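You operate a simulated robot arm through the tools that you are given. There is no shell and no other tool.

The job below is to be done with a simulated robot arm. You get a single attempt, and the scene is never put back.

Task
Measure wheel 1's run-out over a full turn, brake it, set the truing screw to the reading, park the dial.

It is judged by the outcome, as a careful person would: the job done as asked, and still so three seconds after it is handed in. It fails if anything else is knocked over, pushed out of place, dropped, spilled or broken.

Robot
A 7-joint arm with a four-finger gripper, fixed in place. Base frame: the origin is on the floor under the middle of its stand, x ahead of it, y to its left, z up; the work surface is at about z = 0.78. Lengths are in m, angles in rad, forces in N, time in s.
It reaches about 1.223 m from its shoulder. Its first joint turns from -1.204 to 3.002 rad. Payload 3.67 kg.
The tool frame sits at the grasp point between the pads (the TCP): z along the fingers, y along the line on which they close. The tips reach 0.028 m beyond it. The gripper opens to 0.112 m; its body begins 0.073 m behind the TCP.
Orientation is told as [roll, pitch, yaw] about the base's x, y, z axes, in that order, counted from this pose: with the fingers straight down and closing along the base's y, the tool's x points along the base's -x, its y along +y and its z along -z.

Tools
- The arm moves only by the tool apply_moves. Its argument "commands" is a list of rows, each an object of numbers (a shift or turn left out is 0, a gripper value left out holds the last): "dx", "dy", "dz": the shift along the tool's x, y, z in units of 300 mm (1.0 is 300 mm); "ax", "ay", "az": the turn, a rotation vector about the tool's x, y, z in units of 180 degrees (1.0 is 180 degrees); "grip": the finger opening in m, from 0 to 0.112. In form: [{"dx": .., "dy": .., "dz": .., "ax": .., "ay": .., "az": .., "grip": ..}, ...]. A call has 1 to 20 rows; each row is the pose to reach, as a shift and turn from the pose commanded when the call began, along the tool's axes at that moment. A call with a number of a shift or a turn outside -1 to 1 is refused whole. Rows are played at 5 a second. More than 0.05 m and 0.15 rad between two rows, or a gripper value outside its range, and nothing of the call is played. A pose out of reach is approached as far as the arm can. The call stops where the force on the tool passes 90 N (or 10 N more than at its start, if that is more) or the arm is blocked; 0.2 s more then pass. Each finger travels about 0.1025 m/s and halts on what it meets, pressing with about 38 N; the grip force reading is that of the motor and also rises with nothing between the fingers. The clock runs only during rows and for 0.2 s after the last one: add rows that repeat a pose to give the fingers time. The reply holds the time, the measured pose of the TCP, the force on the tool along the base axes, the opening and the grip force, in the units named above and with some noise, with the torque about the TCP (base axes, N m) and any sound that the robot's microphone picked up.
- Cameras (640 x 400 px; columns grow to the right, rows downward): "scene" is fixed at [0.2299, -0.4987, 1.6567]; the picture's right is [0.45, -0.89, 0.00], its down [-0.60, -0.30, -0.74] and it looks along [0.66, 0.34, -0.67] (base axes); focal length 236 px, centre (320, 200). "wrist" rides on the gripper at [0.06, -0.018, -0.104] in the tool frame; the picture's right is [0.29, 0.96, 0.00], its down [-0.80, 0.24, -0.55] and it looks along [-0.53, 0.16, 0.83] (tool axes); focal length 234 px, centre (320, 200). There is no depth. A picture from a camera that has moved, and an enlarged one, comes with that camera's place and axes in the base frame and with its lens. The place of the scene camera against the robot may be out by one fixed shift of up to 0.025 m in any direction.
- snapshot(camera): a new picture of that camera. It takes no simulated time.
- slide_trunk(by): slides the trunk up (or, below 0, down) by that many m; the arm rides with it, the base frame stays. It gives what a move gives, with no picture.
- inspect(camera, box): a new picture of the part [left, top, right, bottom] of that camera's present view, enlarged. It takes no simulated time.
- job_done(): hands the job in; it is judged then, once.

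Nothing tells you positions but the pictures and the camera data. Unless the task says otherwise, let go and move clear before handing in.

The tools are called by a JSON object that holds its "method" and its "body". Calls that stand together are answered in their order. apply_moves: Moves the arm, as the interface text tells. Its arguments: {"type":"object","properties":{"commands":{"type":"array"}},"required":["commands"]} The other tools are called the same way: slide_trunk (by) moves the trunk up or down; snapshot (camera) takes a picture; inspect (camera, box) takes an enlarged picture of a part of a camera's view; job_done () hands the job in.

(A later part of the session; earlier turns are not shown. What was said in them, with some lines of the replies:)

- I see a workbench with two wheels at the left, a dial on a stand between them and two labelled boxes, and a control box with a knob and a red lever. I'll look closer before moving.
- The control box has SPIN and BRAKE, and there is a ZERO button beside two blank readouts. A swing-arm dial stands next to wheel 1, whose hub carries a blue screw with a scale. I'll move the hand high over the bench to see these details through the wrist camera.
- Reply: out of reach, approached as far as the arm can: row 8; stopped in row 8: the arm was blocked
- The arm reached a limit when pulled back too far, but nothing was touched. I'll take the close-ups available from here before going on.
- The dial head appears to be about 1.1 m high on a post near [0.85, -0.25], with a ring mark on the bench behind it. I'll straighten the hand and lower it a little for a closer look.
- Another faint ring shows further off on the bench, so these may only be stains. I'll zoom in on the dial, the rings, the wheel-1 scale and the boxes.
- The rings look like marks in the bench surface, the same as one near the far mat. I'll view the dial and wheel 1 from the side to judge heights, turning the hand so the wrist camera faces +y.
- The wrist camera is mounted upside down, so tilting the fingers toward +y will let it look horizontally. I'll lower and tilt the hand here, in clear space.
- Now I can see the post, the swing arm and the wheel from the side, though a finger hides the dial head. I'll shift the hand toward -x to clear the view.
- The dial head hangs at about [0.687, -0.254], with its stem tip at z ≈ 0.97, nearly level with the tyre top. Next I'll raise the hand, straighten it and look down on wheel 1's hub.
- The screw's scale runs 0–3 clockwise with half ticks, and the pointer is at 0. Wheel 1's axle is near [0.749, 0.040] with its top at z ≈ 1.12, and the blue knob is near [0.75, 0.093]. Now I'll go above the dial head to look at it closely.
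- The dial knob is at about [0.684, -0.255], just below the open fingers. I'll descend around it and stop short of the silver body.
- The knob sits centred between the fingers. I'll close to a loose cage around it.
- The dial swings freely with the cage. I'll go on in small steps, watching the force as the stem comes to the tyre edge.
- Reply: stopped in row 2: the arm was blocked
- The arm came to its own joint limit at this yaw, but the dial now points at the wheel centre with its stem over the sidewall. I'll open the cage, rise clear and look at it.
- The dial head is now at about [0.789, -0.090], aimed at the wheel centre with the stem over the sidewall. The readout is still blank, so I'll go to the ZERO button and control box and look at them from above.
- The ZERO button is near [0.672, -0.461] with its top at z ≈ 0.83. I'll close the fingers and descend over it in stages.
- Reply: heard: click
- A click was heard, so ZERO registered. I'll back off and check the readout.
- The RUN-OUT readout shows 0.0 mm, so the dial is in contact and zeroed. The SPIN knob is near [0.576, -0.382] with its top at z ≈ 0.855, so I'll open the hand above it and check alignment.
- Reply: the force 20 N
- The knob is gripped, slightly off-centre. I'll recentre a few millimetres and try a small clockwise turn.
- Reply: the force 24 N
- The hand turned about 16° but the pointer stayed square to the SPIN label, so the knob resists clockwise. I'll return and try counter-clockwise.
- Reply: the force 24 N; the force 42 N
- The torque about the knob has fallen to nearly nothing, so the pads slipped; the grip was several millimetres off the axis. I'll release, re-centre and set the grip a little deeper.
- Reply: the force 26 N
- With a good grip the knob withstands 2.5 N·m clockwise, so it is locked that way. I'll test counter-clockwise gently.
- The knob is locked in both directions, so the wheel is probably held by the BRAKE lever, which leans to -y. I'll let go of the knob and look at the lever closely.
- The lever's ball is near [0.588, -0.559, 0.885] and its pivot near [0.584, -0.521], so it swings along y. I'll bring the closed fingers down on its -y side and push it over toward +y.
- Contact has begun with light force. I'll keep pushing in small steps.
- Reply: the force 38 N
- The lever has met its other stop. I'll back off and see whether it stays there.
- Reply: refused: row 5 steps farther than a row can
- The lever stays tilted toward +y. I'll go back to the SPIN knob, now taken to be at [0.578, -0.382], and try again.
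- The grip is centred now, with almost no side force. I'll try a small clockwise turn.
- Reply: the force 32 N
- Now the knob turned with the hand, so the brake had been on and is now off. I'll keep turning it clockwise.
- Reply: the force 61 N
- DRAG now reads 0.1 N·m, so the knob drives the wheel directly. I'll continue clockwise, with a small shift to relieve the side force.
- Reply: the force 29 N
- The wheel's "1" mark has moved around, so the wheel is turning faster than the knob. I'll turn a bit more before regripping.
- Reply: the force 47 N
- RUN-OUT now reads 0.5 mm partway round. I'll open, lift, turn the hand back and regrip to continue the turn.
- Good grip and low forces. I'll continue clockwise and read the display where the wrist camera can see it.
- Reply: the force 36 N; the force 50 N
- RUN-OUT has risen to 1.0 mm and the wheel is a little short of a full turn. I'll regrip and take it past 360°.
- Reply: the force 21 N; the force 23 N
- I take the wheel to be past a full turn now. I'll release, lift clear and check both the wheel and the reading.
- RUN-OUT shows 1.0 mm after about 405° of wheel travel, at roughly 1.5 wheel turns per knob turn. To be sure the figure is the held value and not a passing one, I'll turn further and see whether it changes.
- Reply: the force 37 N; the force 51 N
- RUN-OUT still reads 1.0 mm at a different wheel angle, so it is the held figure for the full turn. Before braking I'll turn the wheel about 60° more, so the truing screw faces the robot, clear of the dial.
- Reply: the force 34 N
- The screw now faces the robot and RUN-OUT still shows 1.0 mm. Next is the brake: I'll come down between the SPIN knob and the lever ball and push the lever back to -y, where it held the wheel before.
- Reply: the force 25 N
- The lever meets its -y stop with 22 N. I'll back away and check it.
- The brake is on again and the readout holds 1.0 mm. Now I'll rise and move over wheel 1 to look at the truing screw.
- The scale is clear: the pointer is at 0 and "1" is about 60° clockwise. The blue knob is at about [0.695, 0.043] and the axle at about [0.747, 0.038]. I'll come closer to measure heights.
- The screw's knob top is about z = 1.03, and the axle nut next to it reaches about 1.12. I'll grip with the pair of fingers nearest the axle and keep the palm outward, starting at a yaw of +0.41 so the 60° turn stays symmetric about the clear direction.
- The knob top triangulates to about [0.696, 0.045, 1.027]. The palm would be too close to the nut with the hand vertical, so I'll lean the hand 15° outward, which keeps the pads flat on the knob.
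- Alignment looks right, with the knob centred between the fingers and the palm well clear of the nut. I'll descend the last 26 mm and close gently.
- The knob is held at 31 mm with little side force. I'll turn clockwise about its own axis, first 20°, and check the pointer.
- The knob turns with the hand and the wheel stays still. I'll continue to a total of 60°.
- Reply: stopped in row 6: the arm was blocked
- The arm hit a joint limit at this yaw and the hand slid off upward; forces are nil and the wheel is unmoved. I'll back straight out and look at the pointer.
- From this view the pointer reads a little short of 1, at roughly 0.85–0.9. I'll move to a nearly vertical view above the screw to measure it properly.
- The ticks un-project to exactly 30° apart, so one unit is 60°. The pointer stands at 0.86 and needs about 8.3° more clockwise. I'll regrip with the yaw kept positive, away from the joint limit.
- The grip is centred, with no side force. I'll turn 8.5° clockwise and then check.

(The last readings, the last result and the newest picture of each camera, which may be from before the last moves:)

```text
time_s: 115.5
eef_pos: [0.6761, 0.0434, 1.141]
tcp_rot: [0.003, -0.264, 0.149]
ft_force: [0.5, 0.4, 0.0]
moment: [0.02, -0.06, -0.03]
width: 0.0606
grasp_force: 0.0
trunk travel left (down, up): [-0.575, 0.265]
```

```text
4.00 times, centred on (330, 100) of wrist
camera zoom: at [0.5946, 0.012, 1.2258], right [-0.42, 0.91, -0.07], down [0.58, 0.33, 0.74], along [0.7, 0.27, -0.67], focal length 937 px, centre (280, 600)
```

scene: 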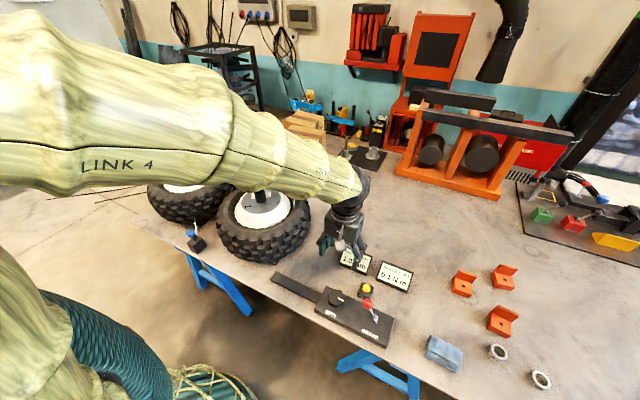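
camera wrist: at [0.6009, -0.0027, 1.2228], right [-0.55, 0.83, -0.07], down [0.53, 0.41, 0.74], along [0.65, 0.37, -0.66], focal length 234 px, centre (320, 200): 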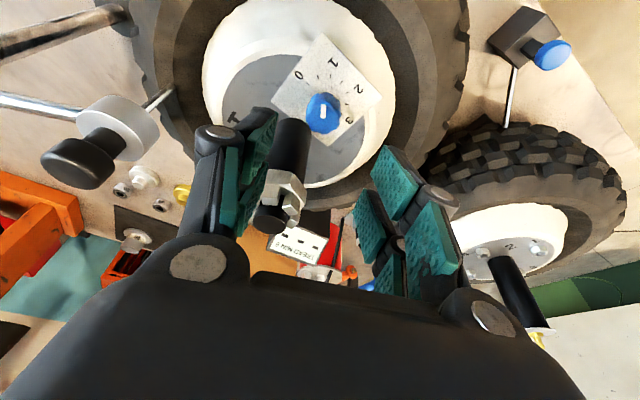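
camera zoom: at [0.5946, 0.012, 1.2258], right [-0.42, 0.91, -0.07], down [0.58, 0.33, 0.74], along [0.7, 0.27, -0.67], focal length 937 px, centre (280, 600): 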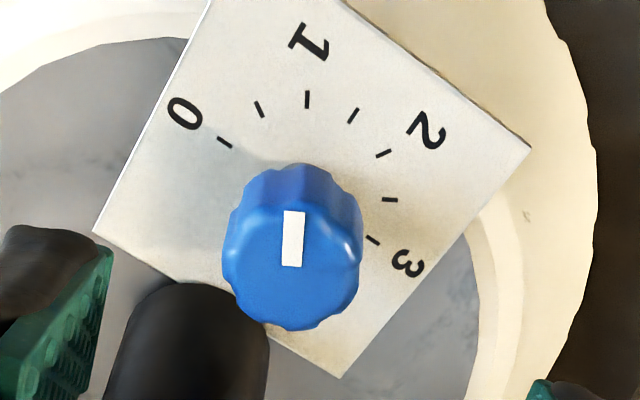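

The pointer bar now looks parallel to the "1" tick. I'll go back to the vertical view to measure it.

{"method": "apply_moves", "body": {"commands": [{"dx": -0.033, "dz": -0.12, "grip": 0.06}, {"dx": -0.065, "dz": -0.242, "ay": 0.028, "grip": 0.06}, {"dx": -0.1, "dz": -0.362, "ay": 0.056, "grip": 0.06}, {"dx": -0.13, "dz": -0.483, "ay": 0.084, "grip": 0.06}]}}

{"method": "apply_moves", "body": {"commands": [{"dx": -0.055, "dy": -0.04, "az": 0.0158, "grip": 0.06}, {"dx": -0.11, "dy": -0.08, "az": 0.0316, "grip": 0.06}, {"dx": -0.155, "dy": -0.13, "az": 0.0474, "grip": 0.06}, {"dx": -0.155, "dy": -0.13, "az": 0.0474, "grip": 0.06}]}}

{"method": "snapshot", "body": {"camera": "wrist"}}

{"method": "inspect", "body": {"camera": "wrist", "box": [328, 58, 378, 98]}}

```text
time_s: 116.5
eef_pos: [0.6792, 0.0432, 1.2903]
tcp_rot: [0.002, 0.002, 0.152]
ft_force: [-0.1, -0.3, 0.1]
moment: [-0.02, 0.03, 0.02]
width: 0.0601
grasp_force: 0.1
trunk travel left (down, up): [-0.575, 0.265]
```

```text
time_s: 117.5
eef_pos: [0.7294, 0.0123, 1.2905]
tcp_rot: [0.002, 0.002, 0.001]
ft_force: [-0.9, 0.1, 0.8]
moment: [0.0, 0.0, 0.01]
width: 0.06
grasp_force: 0.1
trunk travel left (down, up): [-0.575, 0.265]
```

```text
taken
camera wrist: at [0.6702, -0.0062, 1.3946], right [-0.29, 0.96, 0.0], down [0.8, 0.24, 0.55], along [0.53, 0.16, -0.83], focal length 234 px, centre (320, 200)
```

wrist: 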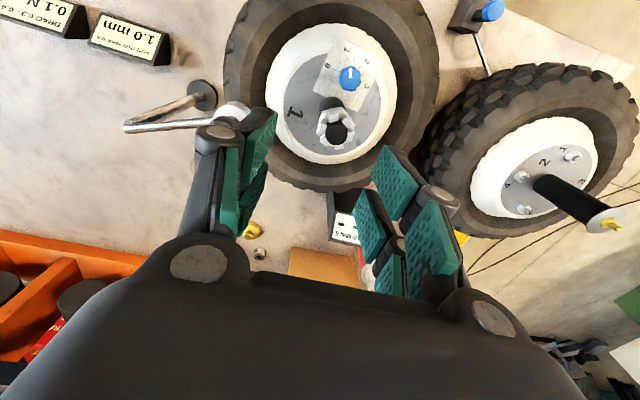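

```text
10.00 times, centred on (353, 78) of wrist
camera zoom: at [0.6702, -0.0062, 1.3946], right [-0.29, 0.96, 0.0], down [0.8, 0.24, 0.55], along [0.53, 0.16, -0.83], focal length 2342 px, centre (-10, 1420)
```

zoom: 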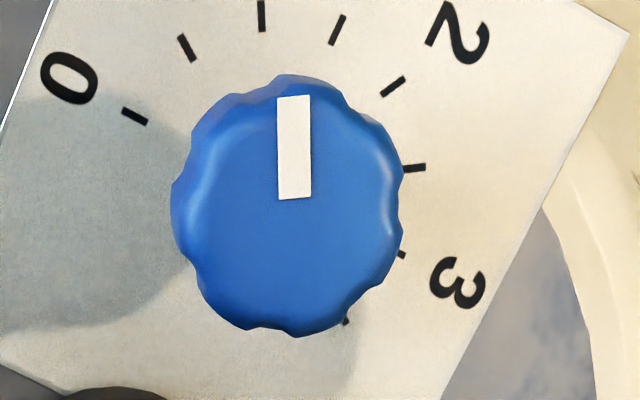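

The pointer axis un-projects to 95.4°, the same as the "1" tick, so the screw is set to 1.0. Now I'll park the dial by swinging it back to where it was at the start, first moving above its head.

{"method": "apply_moves", "body": {"commands": [{"dx": -0.028, "dy": -0.048, "dz": 0.018, "az": 0.0387, "grip": 0.08}, {"dx": -0.057, "dy": -0.097, "dz": 0.037, "az": 0.0773, "grip": 0.08}, {"dx": -0.086, "dy": -0.146, "dz": 0.056, "az": 0.116, "grip": 0.08}, {"dx": -0.114, "dy": -0.194, "dz": 0.074, "az": 0.1546, "grip": 0.08}, {"dx": -0.143, "dy": -0.243, "dz": 0.093, "az": 0.1933, "grip": 0.08}, {"dx": -0.171, "dy": -0.291, "dz": 0.111, "az": 0.232, "grip": 0.08}, {"dx": -0.2, "dy": -0.34, "dz": 0.13, "az": 0.2706, "grip": 0.08}]}}

{"method": "snapshot", "body": {"camera": "wrist"}}

{"method": "inspect", "body": {"camera": "scene", "box": [220, 160, 380, 280]}}

```text
time_s: 119.1
eef_pos: [0.7937, -0.0896, 1.2478]
tcp_rot: [0.001, 0.005, -0.851]
ft_force: [0.2, 0.0, -0.1]
moment: [0.02, 0.04, 0.01]
width: 0.0797
grasp_force: 0.1
trunk travel left (down, up): [-0.575, 0.265]
```

```text
taken
camera wrist: at [0.7407, -0.0578, 1.3524], right [0.53, 0.85, 0.0], down [0.71, -0.44, 0.55], along [0.47, -0.29, -0.83], focal length 234 px, centre (320, 200)
```

wrist: 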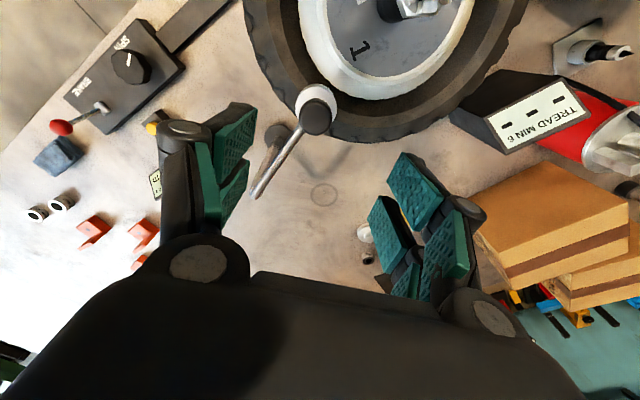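

```text
3.33 times, centred on (300, 220) of scene
camera zoom: at [0.2299, -0.4987, 1.6567], right [0.45, -0.89, 0.0], down [-0.6, -0.3, -0.74], along [0.66, 0.34, -0.67], focal length 786 px, centre (387, 133)
```

zoom: 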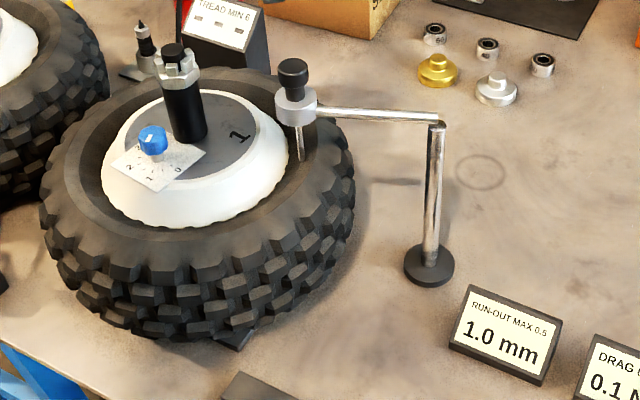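

The dial knob is at about [0.790, -0.091]. I'll lower the open hand around it and close to a loose cage.

{"method": "apply_moves", "body": {"commands": [{"dx": 0.005, "dy": -0.0133, "dz": 0.13, "grip": 0.08}, {"dx": 0.005, "dy": -0.0133, "dz": 0.26, "grip": 0.08}, {"dx": 0.005, "dy": -0.0133, "dz": 0.37, "grip": 0.08}, {"dx": 0.005, "dy": -0.0133, "dz": 0.443, "grip": 0.08}, {"dx": 0.005, "dy": -0.0133, "dz": 0.443, "grip": 0.06}, {"dx": 0.005, "dy": -0.0133, "dz": 0.443, "grip": 0.046}, {"dx": 0.005, "dy": -0.0133, "dz": 0.443, "grip": 0.046}]}}

{"method": "snapshot", "body": {"camera": "wrist"}}

```text
time_s: 120.7
eef_pos: [0.7861, -0.0897, 1.1172]
tcp_rot: [0.001, 0.004, -0.849]
ft_force: [-0.4, 0.1, -0.2]
moment: [0.02, 0.0, 0.01]
width: 0.046
grasp_force: 0.2
trunk travel left (down, up): [-0.575, 0.265]
```

```text
taken
camera wrist: at [0.7333, -0.0573, 1.2212], right [0.53, 0.85, 0.0], down [0.71, -0.44, 0.55], along [0.47, -0.29, -0.83], focal length 234 px, centre (320, 200)
```

wrist: 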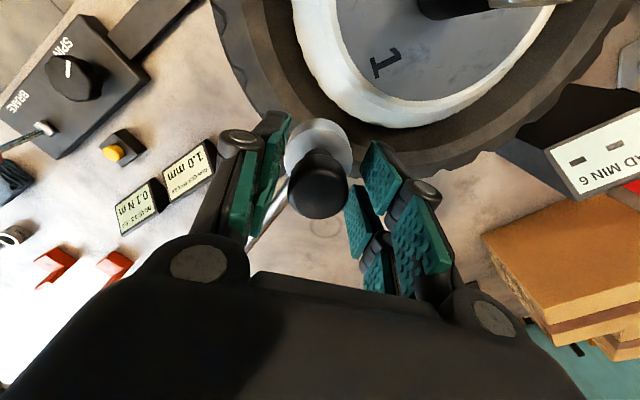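

The knob is caged. I'll swing the dial back counter-clockwise along its arc.

{"method": "apply_moves", "body": {"commands": [{"dx": -0.0034, "dy": -0.0385, "az": -0.0193, "grip": 0.046}, {"dx": 0.008, "dy": -0.0858, "az": -0.0386, "grip": 0.046}, {"dx": 0.0156, "dy": -0.1337, "az": -0.0579, "grip": 0.046}, {"dx": 0.0186, "dy": -0.1821, "az": -0.0772, "grip": 0.046}, {"dx": 0.0179, "dy": -0.2307, "az": -0.0965, "grip": 0.046}]}}

{"method": "snapshot", "body": {"camera": "wrist"}}

{"method": "inspect", "body": {"camera": "scene", "box": [220, 160, 380, 280]}}

```text
time_s: 121.9
eef_pos: [0.7309, -0.1335, 1.1171]
tcp_rot: [0.002, 0.003, -0.546]
ft_force: [-0.4, -0.3, -0.8]
moment: [0.01, 0.04, 0.03]
width: 0.0467
grasp_force: 0.6
trunk travel left (down, up): [-0.575, 0.265]
```

```text
taken
camera wrist: at [0.6704, -0.1182, 1.2209], right [0.25, 0.97, 0.0], down [0.81, -0.21, 0.55], along [0.54, -0.14, -0.83], focal length 234 px, centre (320, 200)
```

wrist: 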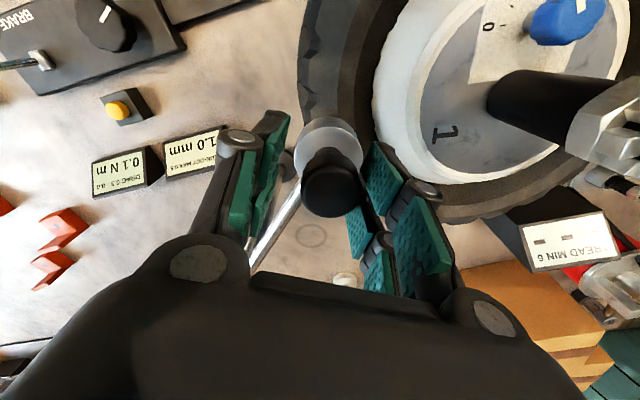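

```text
3.33 times, centred on (300, 220) of scene
camera zoom: at [0.2299, -0.4987, 1.6567], right [0.45, -0.89, 0.0], down [-0.6, -0.3, -0.74], along [0.66, 0.34, -0.67], focal length 786 px, centre (387, 133)
```

zoom: 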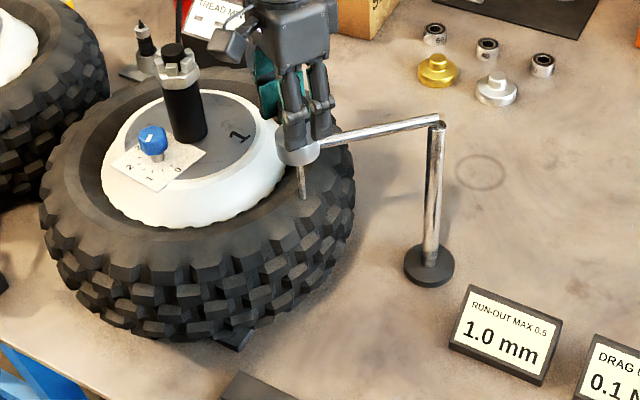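

{"method": "apply_moves", "body": {"commands": [{"dx": 0.0111, "dy": -0.0446, "az": -0.0193, "grip": 0.046}, {"dx": 0.0166, "dy": -0.0928, "az": -0.0386, "grip": 0.046}, {"dx": 0.0175, "dy": -0.1413, "az": -0.0579, "grip": 0.046}, {"dx": 0.0145, "dy": -0.1898, "az": -0.0772, "grip": 0.046}, {"dx": 0.0068, "dy": -0.2378, "az": -0.0965, "grip": 0.046}, {"dx": -0.0047, "dy": -0.285, "az": -0.1158, "grip": 0.046}]}}

{"method": "snapshot", "body": {"camera": "wrist"}}

{"method": "inspect", "body": {"camera": "scene", "box": [220, 160, 380, 280]}}

```text
time_s: 123.3
eef_pos: [0.6864, -0.2092, 1.1172]
tcp_rot: [0.002, 0.001, -0.18]
ft_force: [0.7, 0.0, -0.3]
moment: [0.02, -0.01, 0.01]
width: 0.0465
grasp_force: 0.4
trunk travel left (down, up): [-0.575, 0.265]
```

```text
taken
camera wrist: at [0.6262, -0.216, 1.2207], right [-0.11, 0.99, 0.0], down [0.83, 0.09, 0.55], along [0.55, 0.06, -0.83], focal length 234 px, centre (320, 200)
```

wrist: 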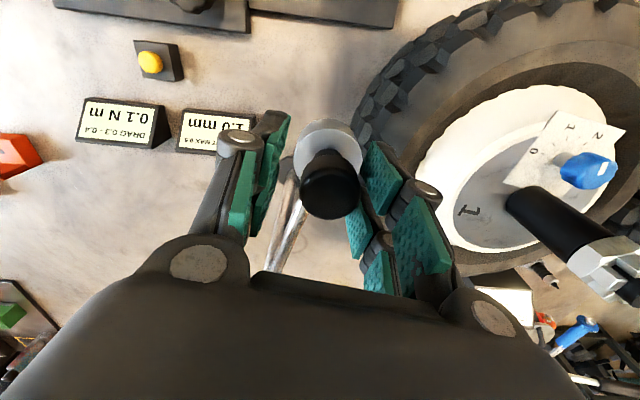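

```text
3.33 times, centred on (300, 220) of scene
camera zoom: at [0.2299, -0.4987, 1.6567], right [0.45, -0.89, 0.0], down [-0.6, -0.3, -0.74], along [0.66, 0.34, -0.67], focal length 786 px, centre (387, 133)
```

zoom: 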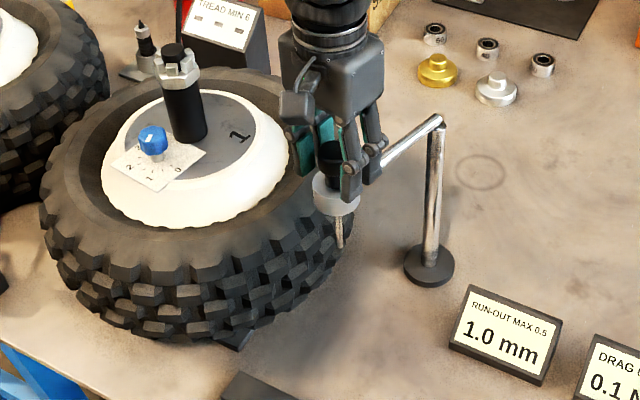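

{"method": "apply_moves", "body": {"commands": [{"dx": -0.0008, "dy": -0.0398, "az": -0.0191, "grip": 0.046}, {"dx": -0.0038, "dy": -0.0881, "az": -0.0382, "grip": 0.046}, {"dx": -0.0106, "dy": -0.1363, "az": -0.0573, "grip": 0.046}, {"dx": -0.0145, "dy": -0.1525, "az": -0.0573, "grip": 0.046}, {"dx": -0.0145, "dy": -0.1525, "az": -0.0573, "grip": 0.046}]}}

{"method": "snapshot", "body": {"camera": "wrist"}}

{"method": "inspect", "body": {"camera": "scene", "box": [290, 180, 370, 260]}}

```text
time_s: 124.5
eef_pos: [0.684, -0.2523, 1.1171]
tcp_rot: [0.001, 0.001, -0.001]
ft_force: [0.5, 0.7, 0.5]
moment: [-0.02, -0.02, 0.03]
width: 0.0463
grasp_force: 0.5
trunk travel left (down, up): [-0.575, 0.265]
```

```text
taken
camera wrist: at [0.6247, -0.2717, 1.2208], right [-0.29, 0.96, 0.0], down [0.8, 0.24, 0.55], along [0.53, 0.16, -0.83], focal length 234 px, centre (320, 200)
```

wrist: 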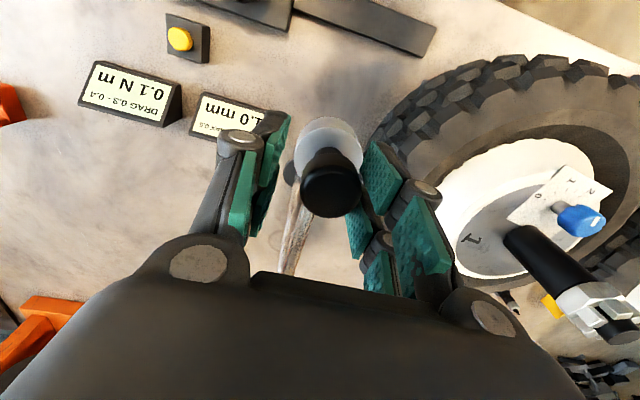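

```text
5.00 times, centred on (330, 220) of scene
camera zoom: at [0.2299, -0.4987, 1.6567], right [0.45, -0.89, 0.0], down [-0.6, -0.3, -0.74], along [0.66, 0.34, -0.67], focal length 1178 px, centre (270, 100)
```

zoom: 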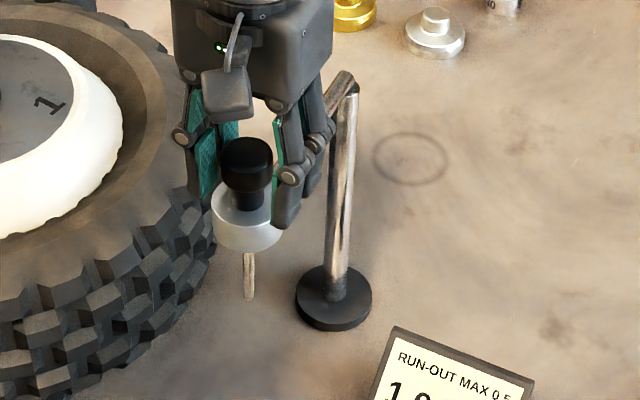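

The dial is about 7 mm short of its starting place, as the cage's slack would give. I'll nudge it the rest of the way and compare it with the starting picture.

{"method": "apply_moves", "body": {"commands": [{"dy": -0.012, "grip": 0.046}, {"dy": -0.024, "grip": 0.046}, {"dy": -0.024, "grip": 0.046}]}}

{"method": "inspect", "body": {"camera": "scene", "box": [290, 180, 370, 260]}}

```text
time_s: 125.3
eef_pos: [0.6847, -0.2594, 1.1171]
tcp_rot: [0.003, 0.002, -0.003]
ft_force: [0.0, 1.5, 0.1]
moment: [0.06, 0.02, 0.01]
width: 0.0467
grasp_force: 0.8
trunk travel left (down, up): [-0.575, 0.265]
```

```text
5.00 times, centred on (330, 220) of scene
camera zoom: at [0.2299, -0.4987, 1.6567], right [0.45, -0.89, 0.0], down [-0.6, -0.3, -0.74], along [0.66, 0.34, -0.67], focal length 1178 px, centre (270, 100)
```

zoom: 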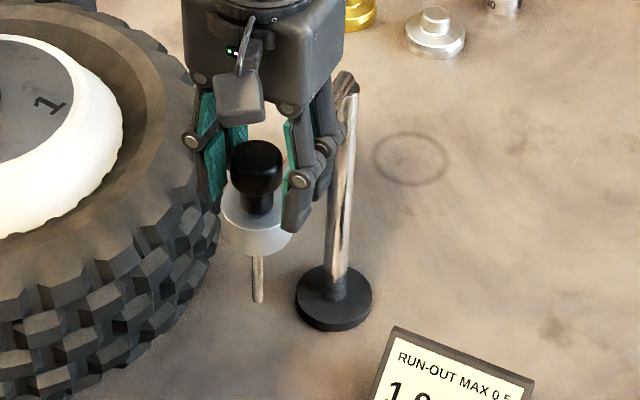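

{"method": "apply_moves", "body": {"commands": [{"dy": -0.004, "grip": 0.046}, {"dy": -0.004, "grip": 0.046}, {"dy": 0.012, "grip": 0.055}, {"dy": 0.015, "grip": 0.07}, {"dy": 0.015, "grip": 0.085}, {"dy": 0.015, "dz": -0.12, "grip": 0.085}, {"dy": 0.015, "dz": -0.27, "grip": 0.085}, {"dy": 0.015, "dz": -0.42, "grip": 0.085}, {"dy": 0.015, "dz": -0.57, "grip": 0.085}]}}

{"method": "inspect", "body": {"camera": "scene", "box": [290, 180, 370, 260]}}

{"method": "snapshot", "body": {"camera": "scene"}}

{"method": "snapshot", "body": {"camera": "wrist"}}

```text
time_s: 127.3
eef_pos: [0.6835, -0.2579, 1.2912]
tcp_rot: [0.003, 0.0, -0.001]
ft_force: [0.2, 0.3, -0.7]
moment: [-0.04, -0.04, -0.01]
width: 0.0853
grasp_force: 0.2
trunk travel left (down, up): [-0.575, 0.265]
```

```text
5.00 times, centred on (330, 220) of scene
camera zoom: at [0.2299, -0.4987, 1.6567], right [0.45, -0.89, 0.0], down [-0.6, -0.3, -0.74], along [0.66, 0.34, -0.67], focal length 1178 px, centre (270, 100)
```

zoom: 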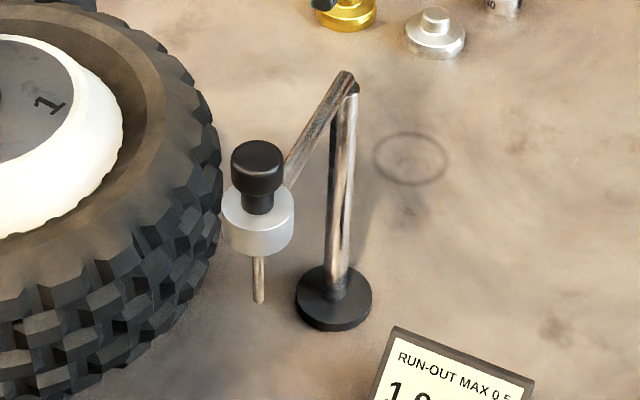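

```text
taken
```

scene: 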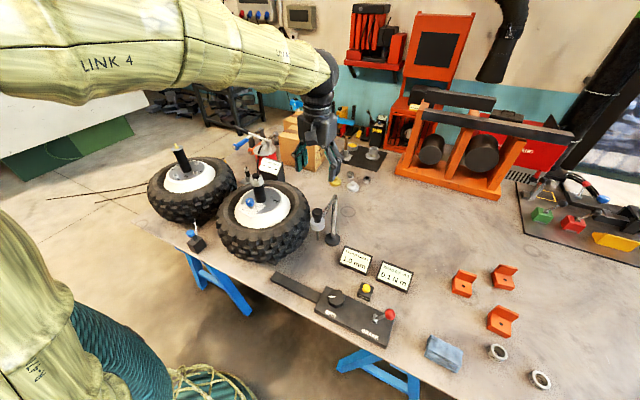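

```text
taken
camera wrist: at [0.6241, -0.276, 1.3943], right [-0.29, 0.96, 0.0], down [0.8, 0.24, 0.55], along [0.53, 0.16, -0.83], focal length 234 px, centre (320, 200)
```

wrist: 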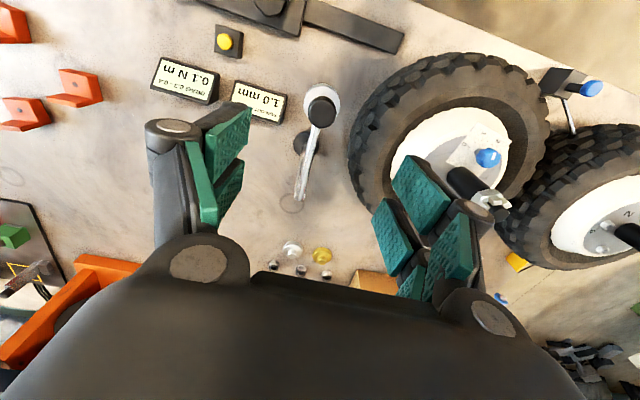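

The dial is back in its starting position to within a pixel or so. One last check of the lever, the screw and the readout before handing in.

{"method": "inspect", "body": {"camera": "scene", "box": [260, 230, 420, 350]}}

{"method": "inspect", "body": {"camera": "scene", "box": [240, 185, 290, 225]}}

```text
3.33 times, centred on (340, 290) of scene
camera zoom: at [0.2299, -0.4987, 1.6567], right [0.45, -0.89, 0.0], down [-0.6, -0.3, -0.74], along [0.66, 0.34, -0.67], focal length 786 px, centre (253, -100)
```

zoom: 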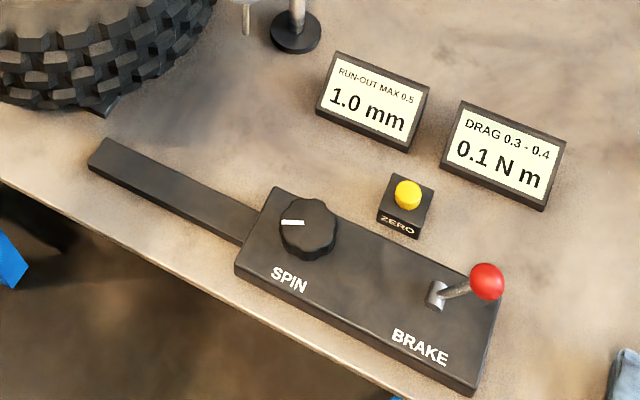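

```text
10.00 times, centred on (265, 205) of scene
camera zoom: at [0.2299, -0.4987, 1.6567], right [0.45, -0.89, 0.0], down [-0.6, -0.3, -0.74], along [0.66, 0.34, -0.67], focal length 2357 px, centre (870, 150)
```

zoom: 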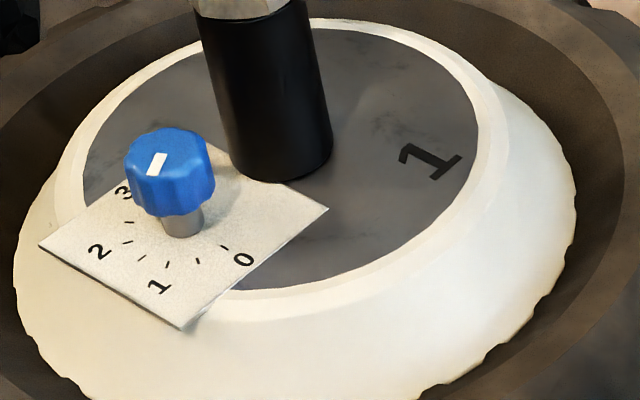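

The brake lever is back where it locked the wheel, RUN-OUT reads 1.0 mm, the screw pointer is at 1, and the dial is parked. The hand is clear and nothing else has moved, so I'm handing in.

{"method": "job_done", "body": {}}

```text
The job is handed in.
```

Wheel 1's run-out measured 1.0 mm. The wheel is braked, the truing screw is set to 1.0 and the dial is parked; I have handed the job in.

- **Run-out:** I swung the dial onto the wheel, pressed ZERO, and turned the wheel just over a full turn with the SPIN knob. The reading held at 1.0 mm when I turned it further. That is over the 0.5 maximum printed on the readout.
- **Brake:** It was already on when I started, so I released it to spin the wheel. I then pushed the lever back to the position where it had locked the wheel. I did not test the lock again afterwards.
- **Truing screw:** The pointer lines up with the "1" mark, measured from directly above. The hand slipped off partway through the first turn of the screw, so I regripped and finished from there.
- **Dial:** No parking mark was evident, so I returned it to where it stood at the start, within about 2 mm.

The DRAG readout showed 0.1 N·m, below its 0.3–0.4 range; I left that alone as it wasn't part of the job. Nothing else on the bench appeared to have moved.
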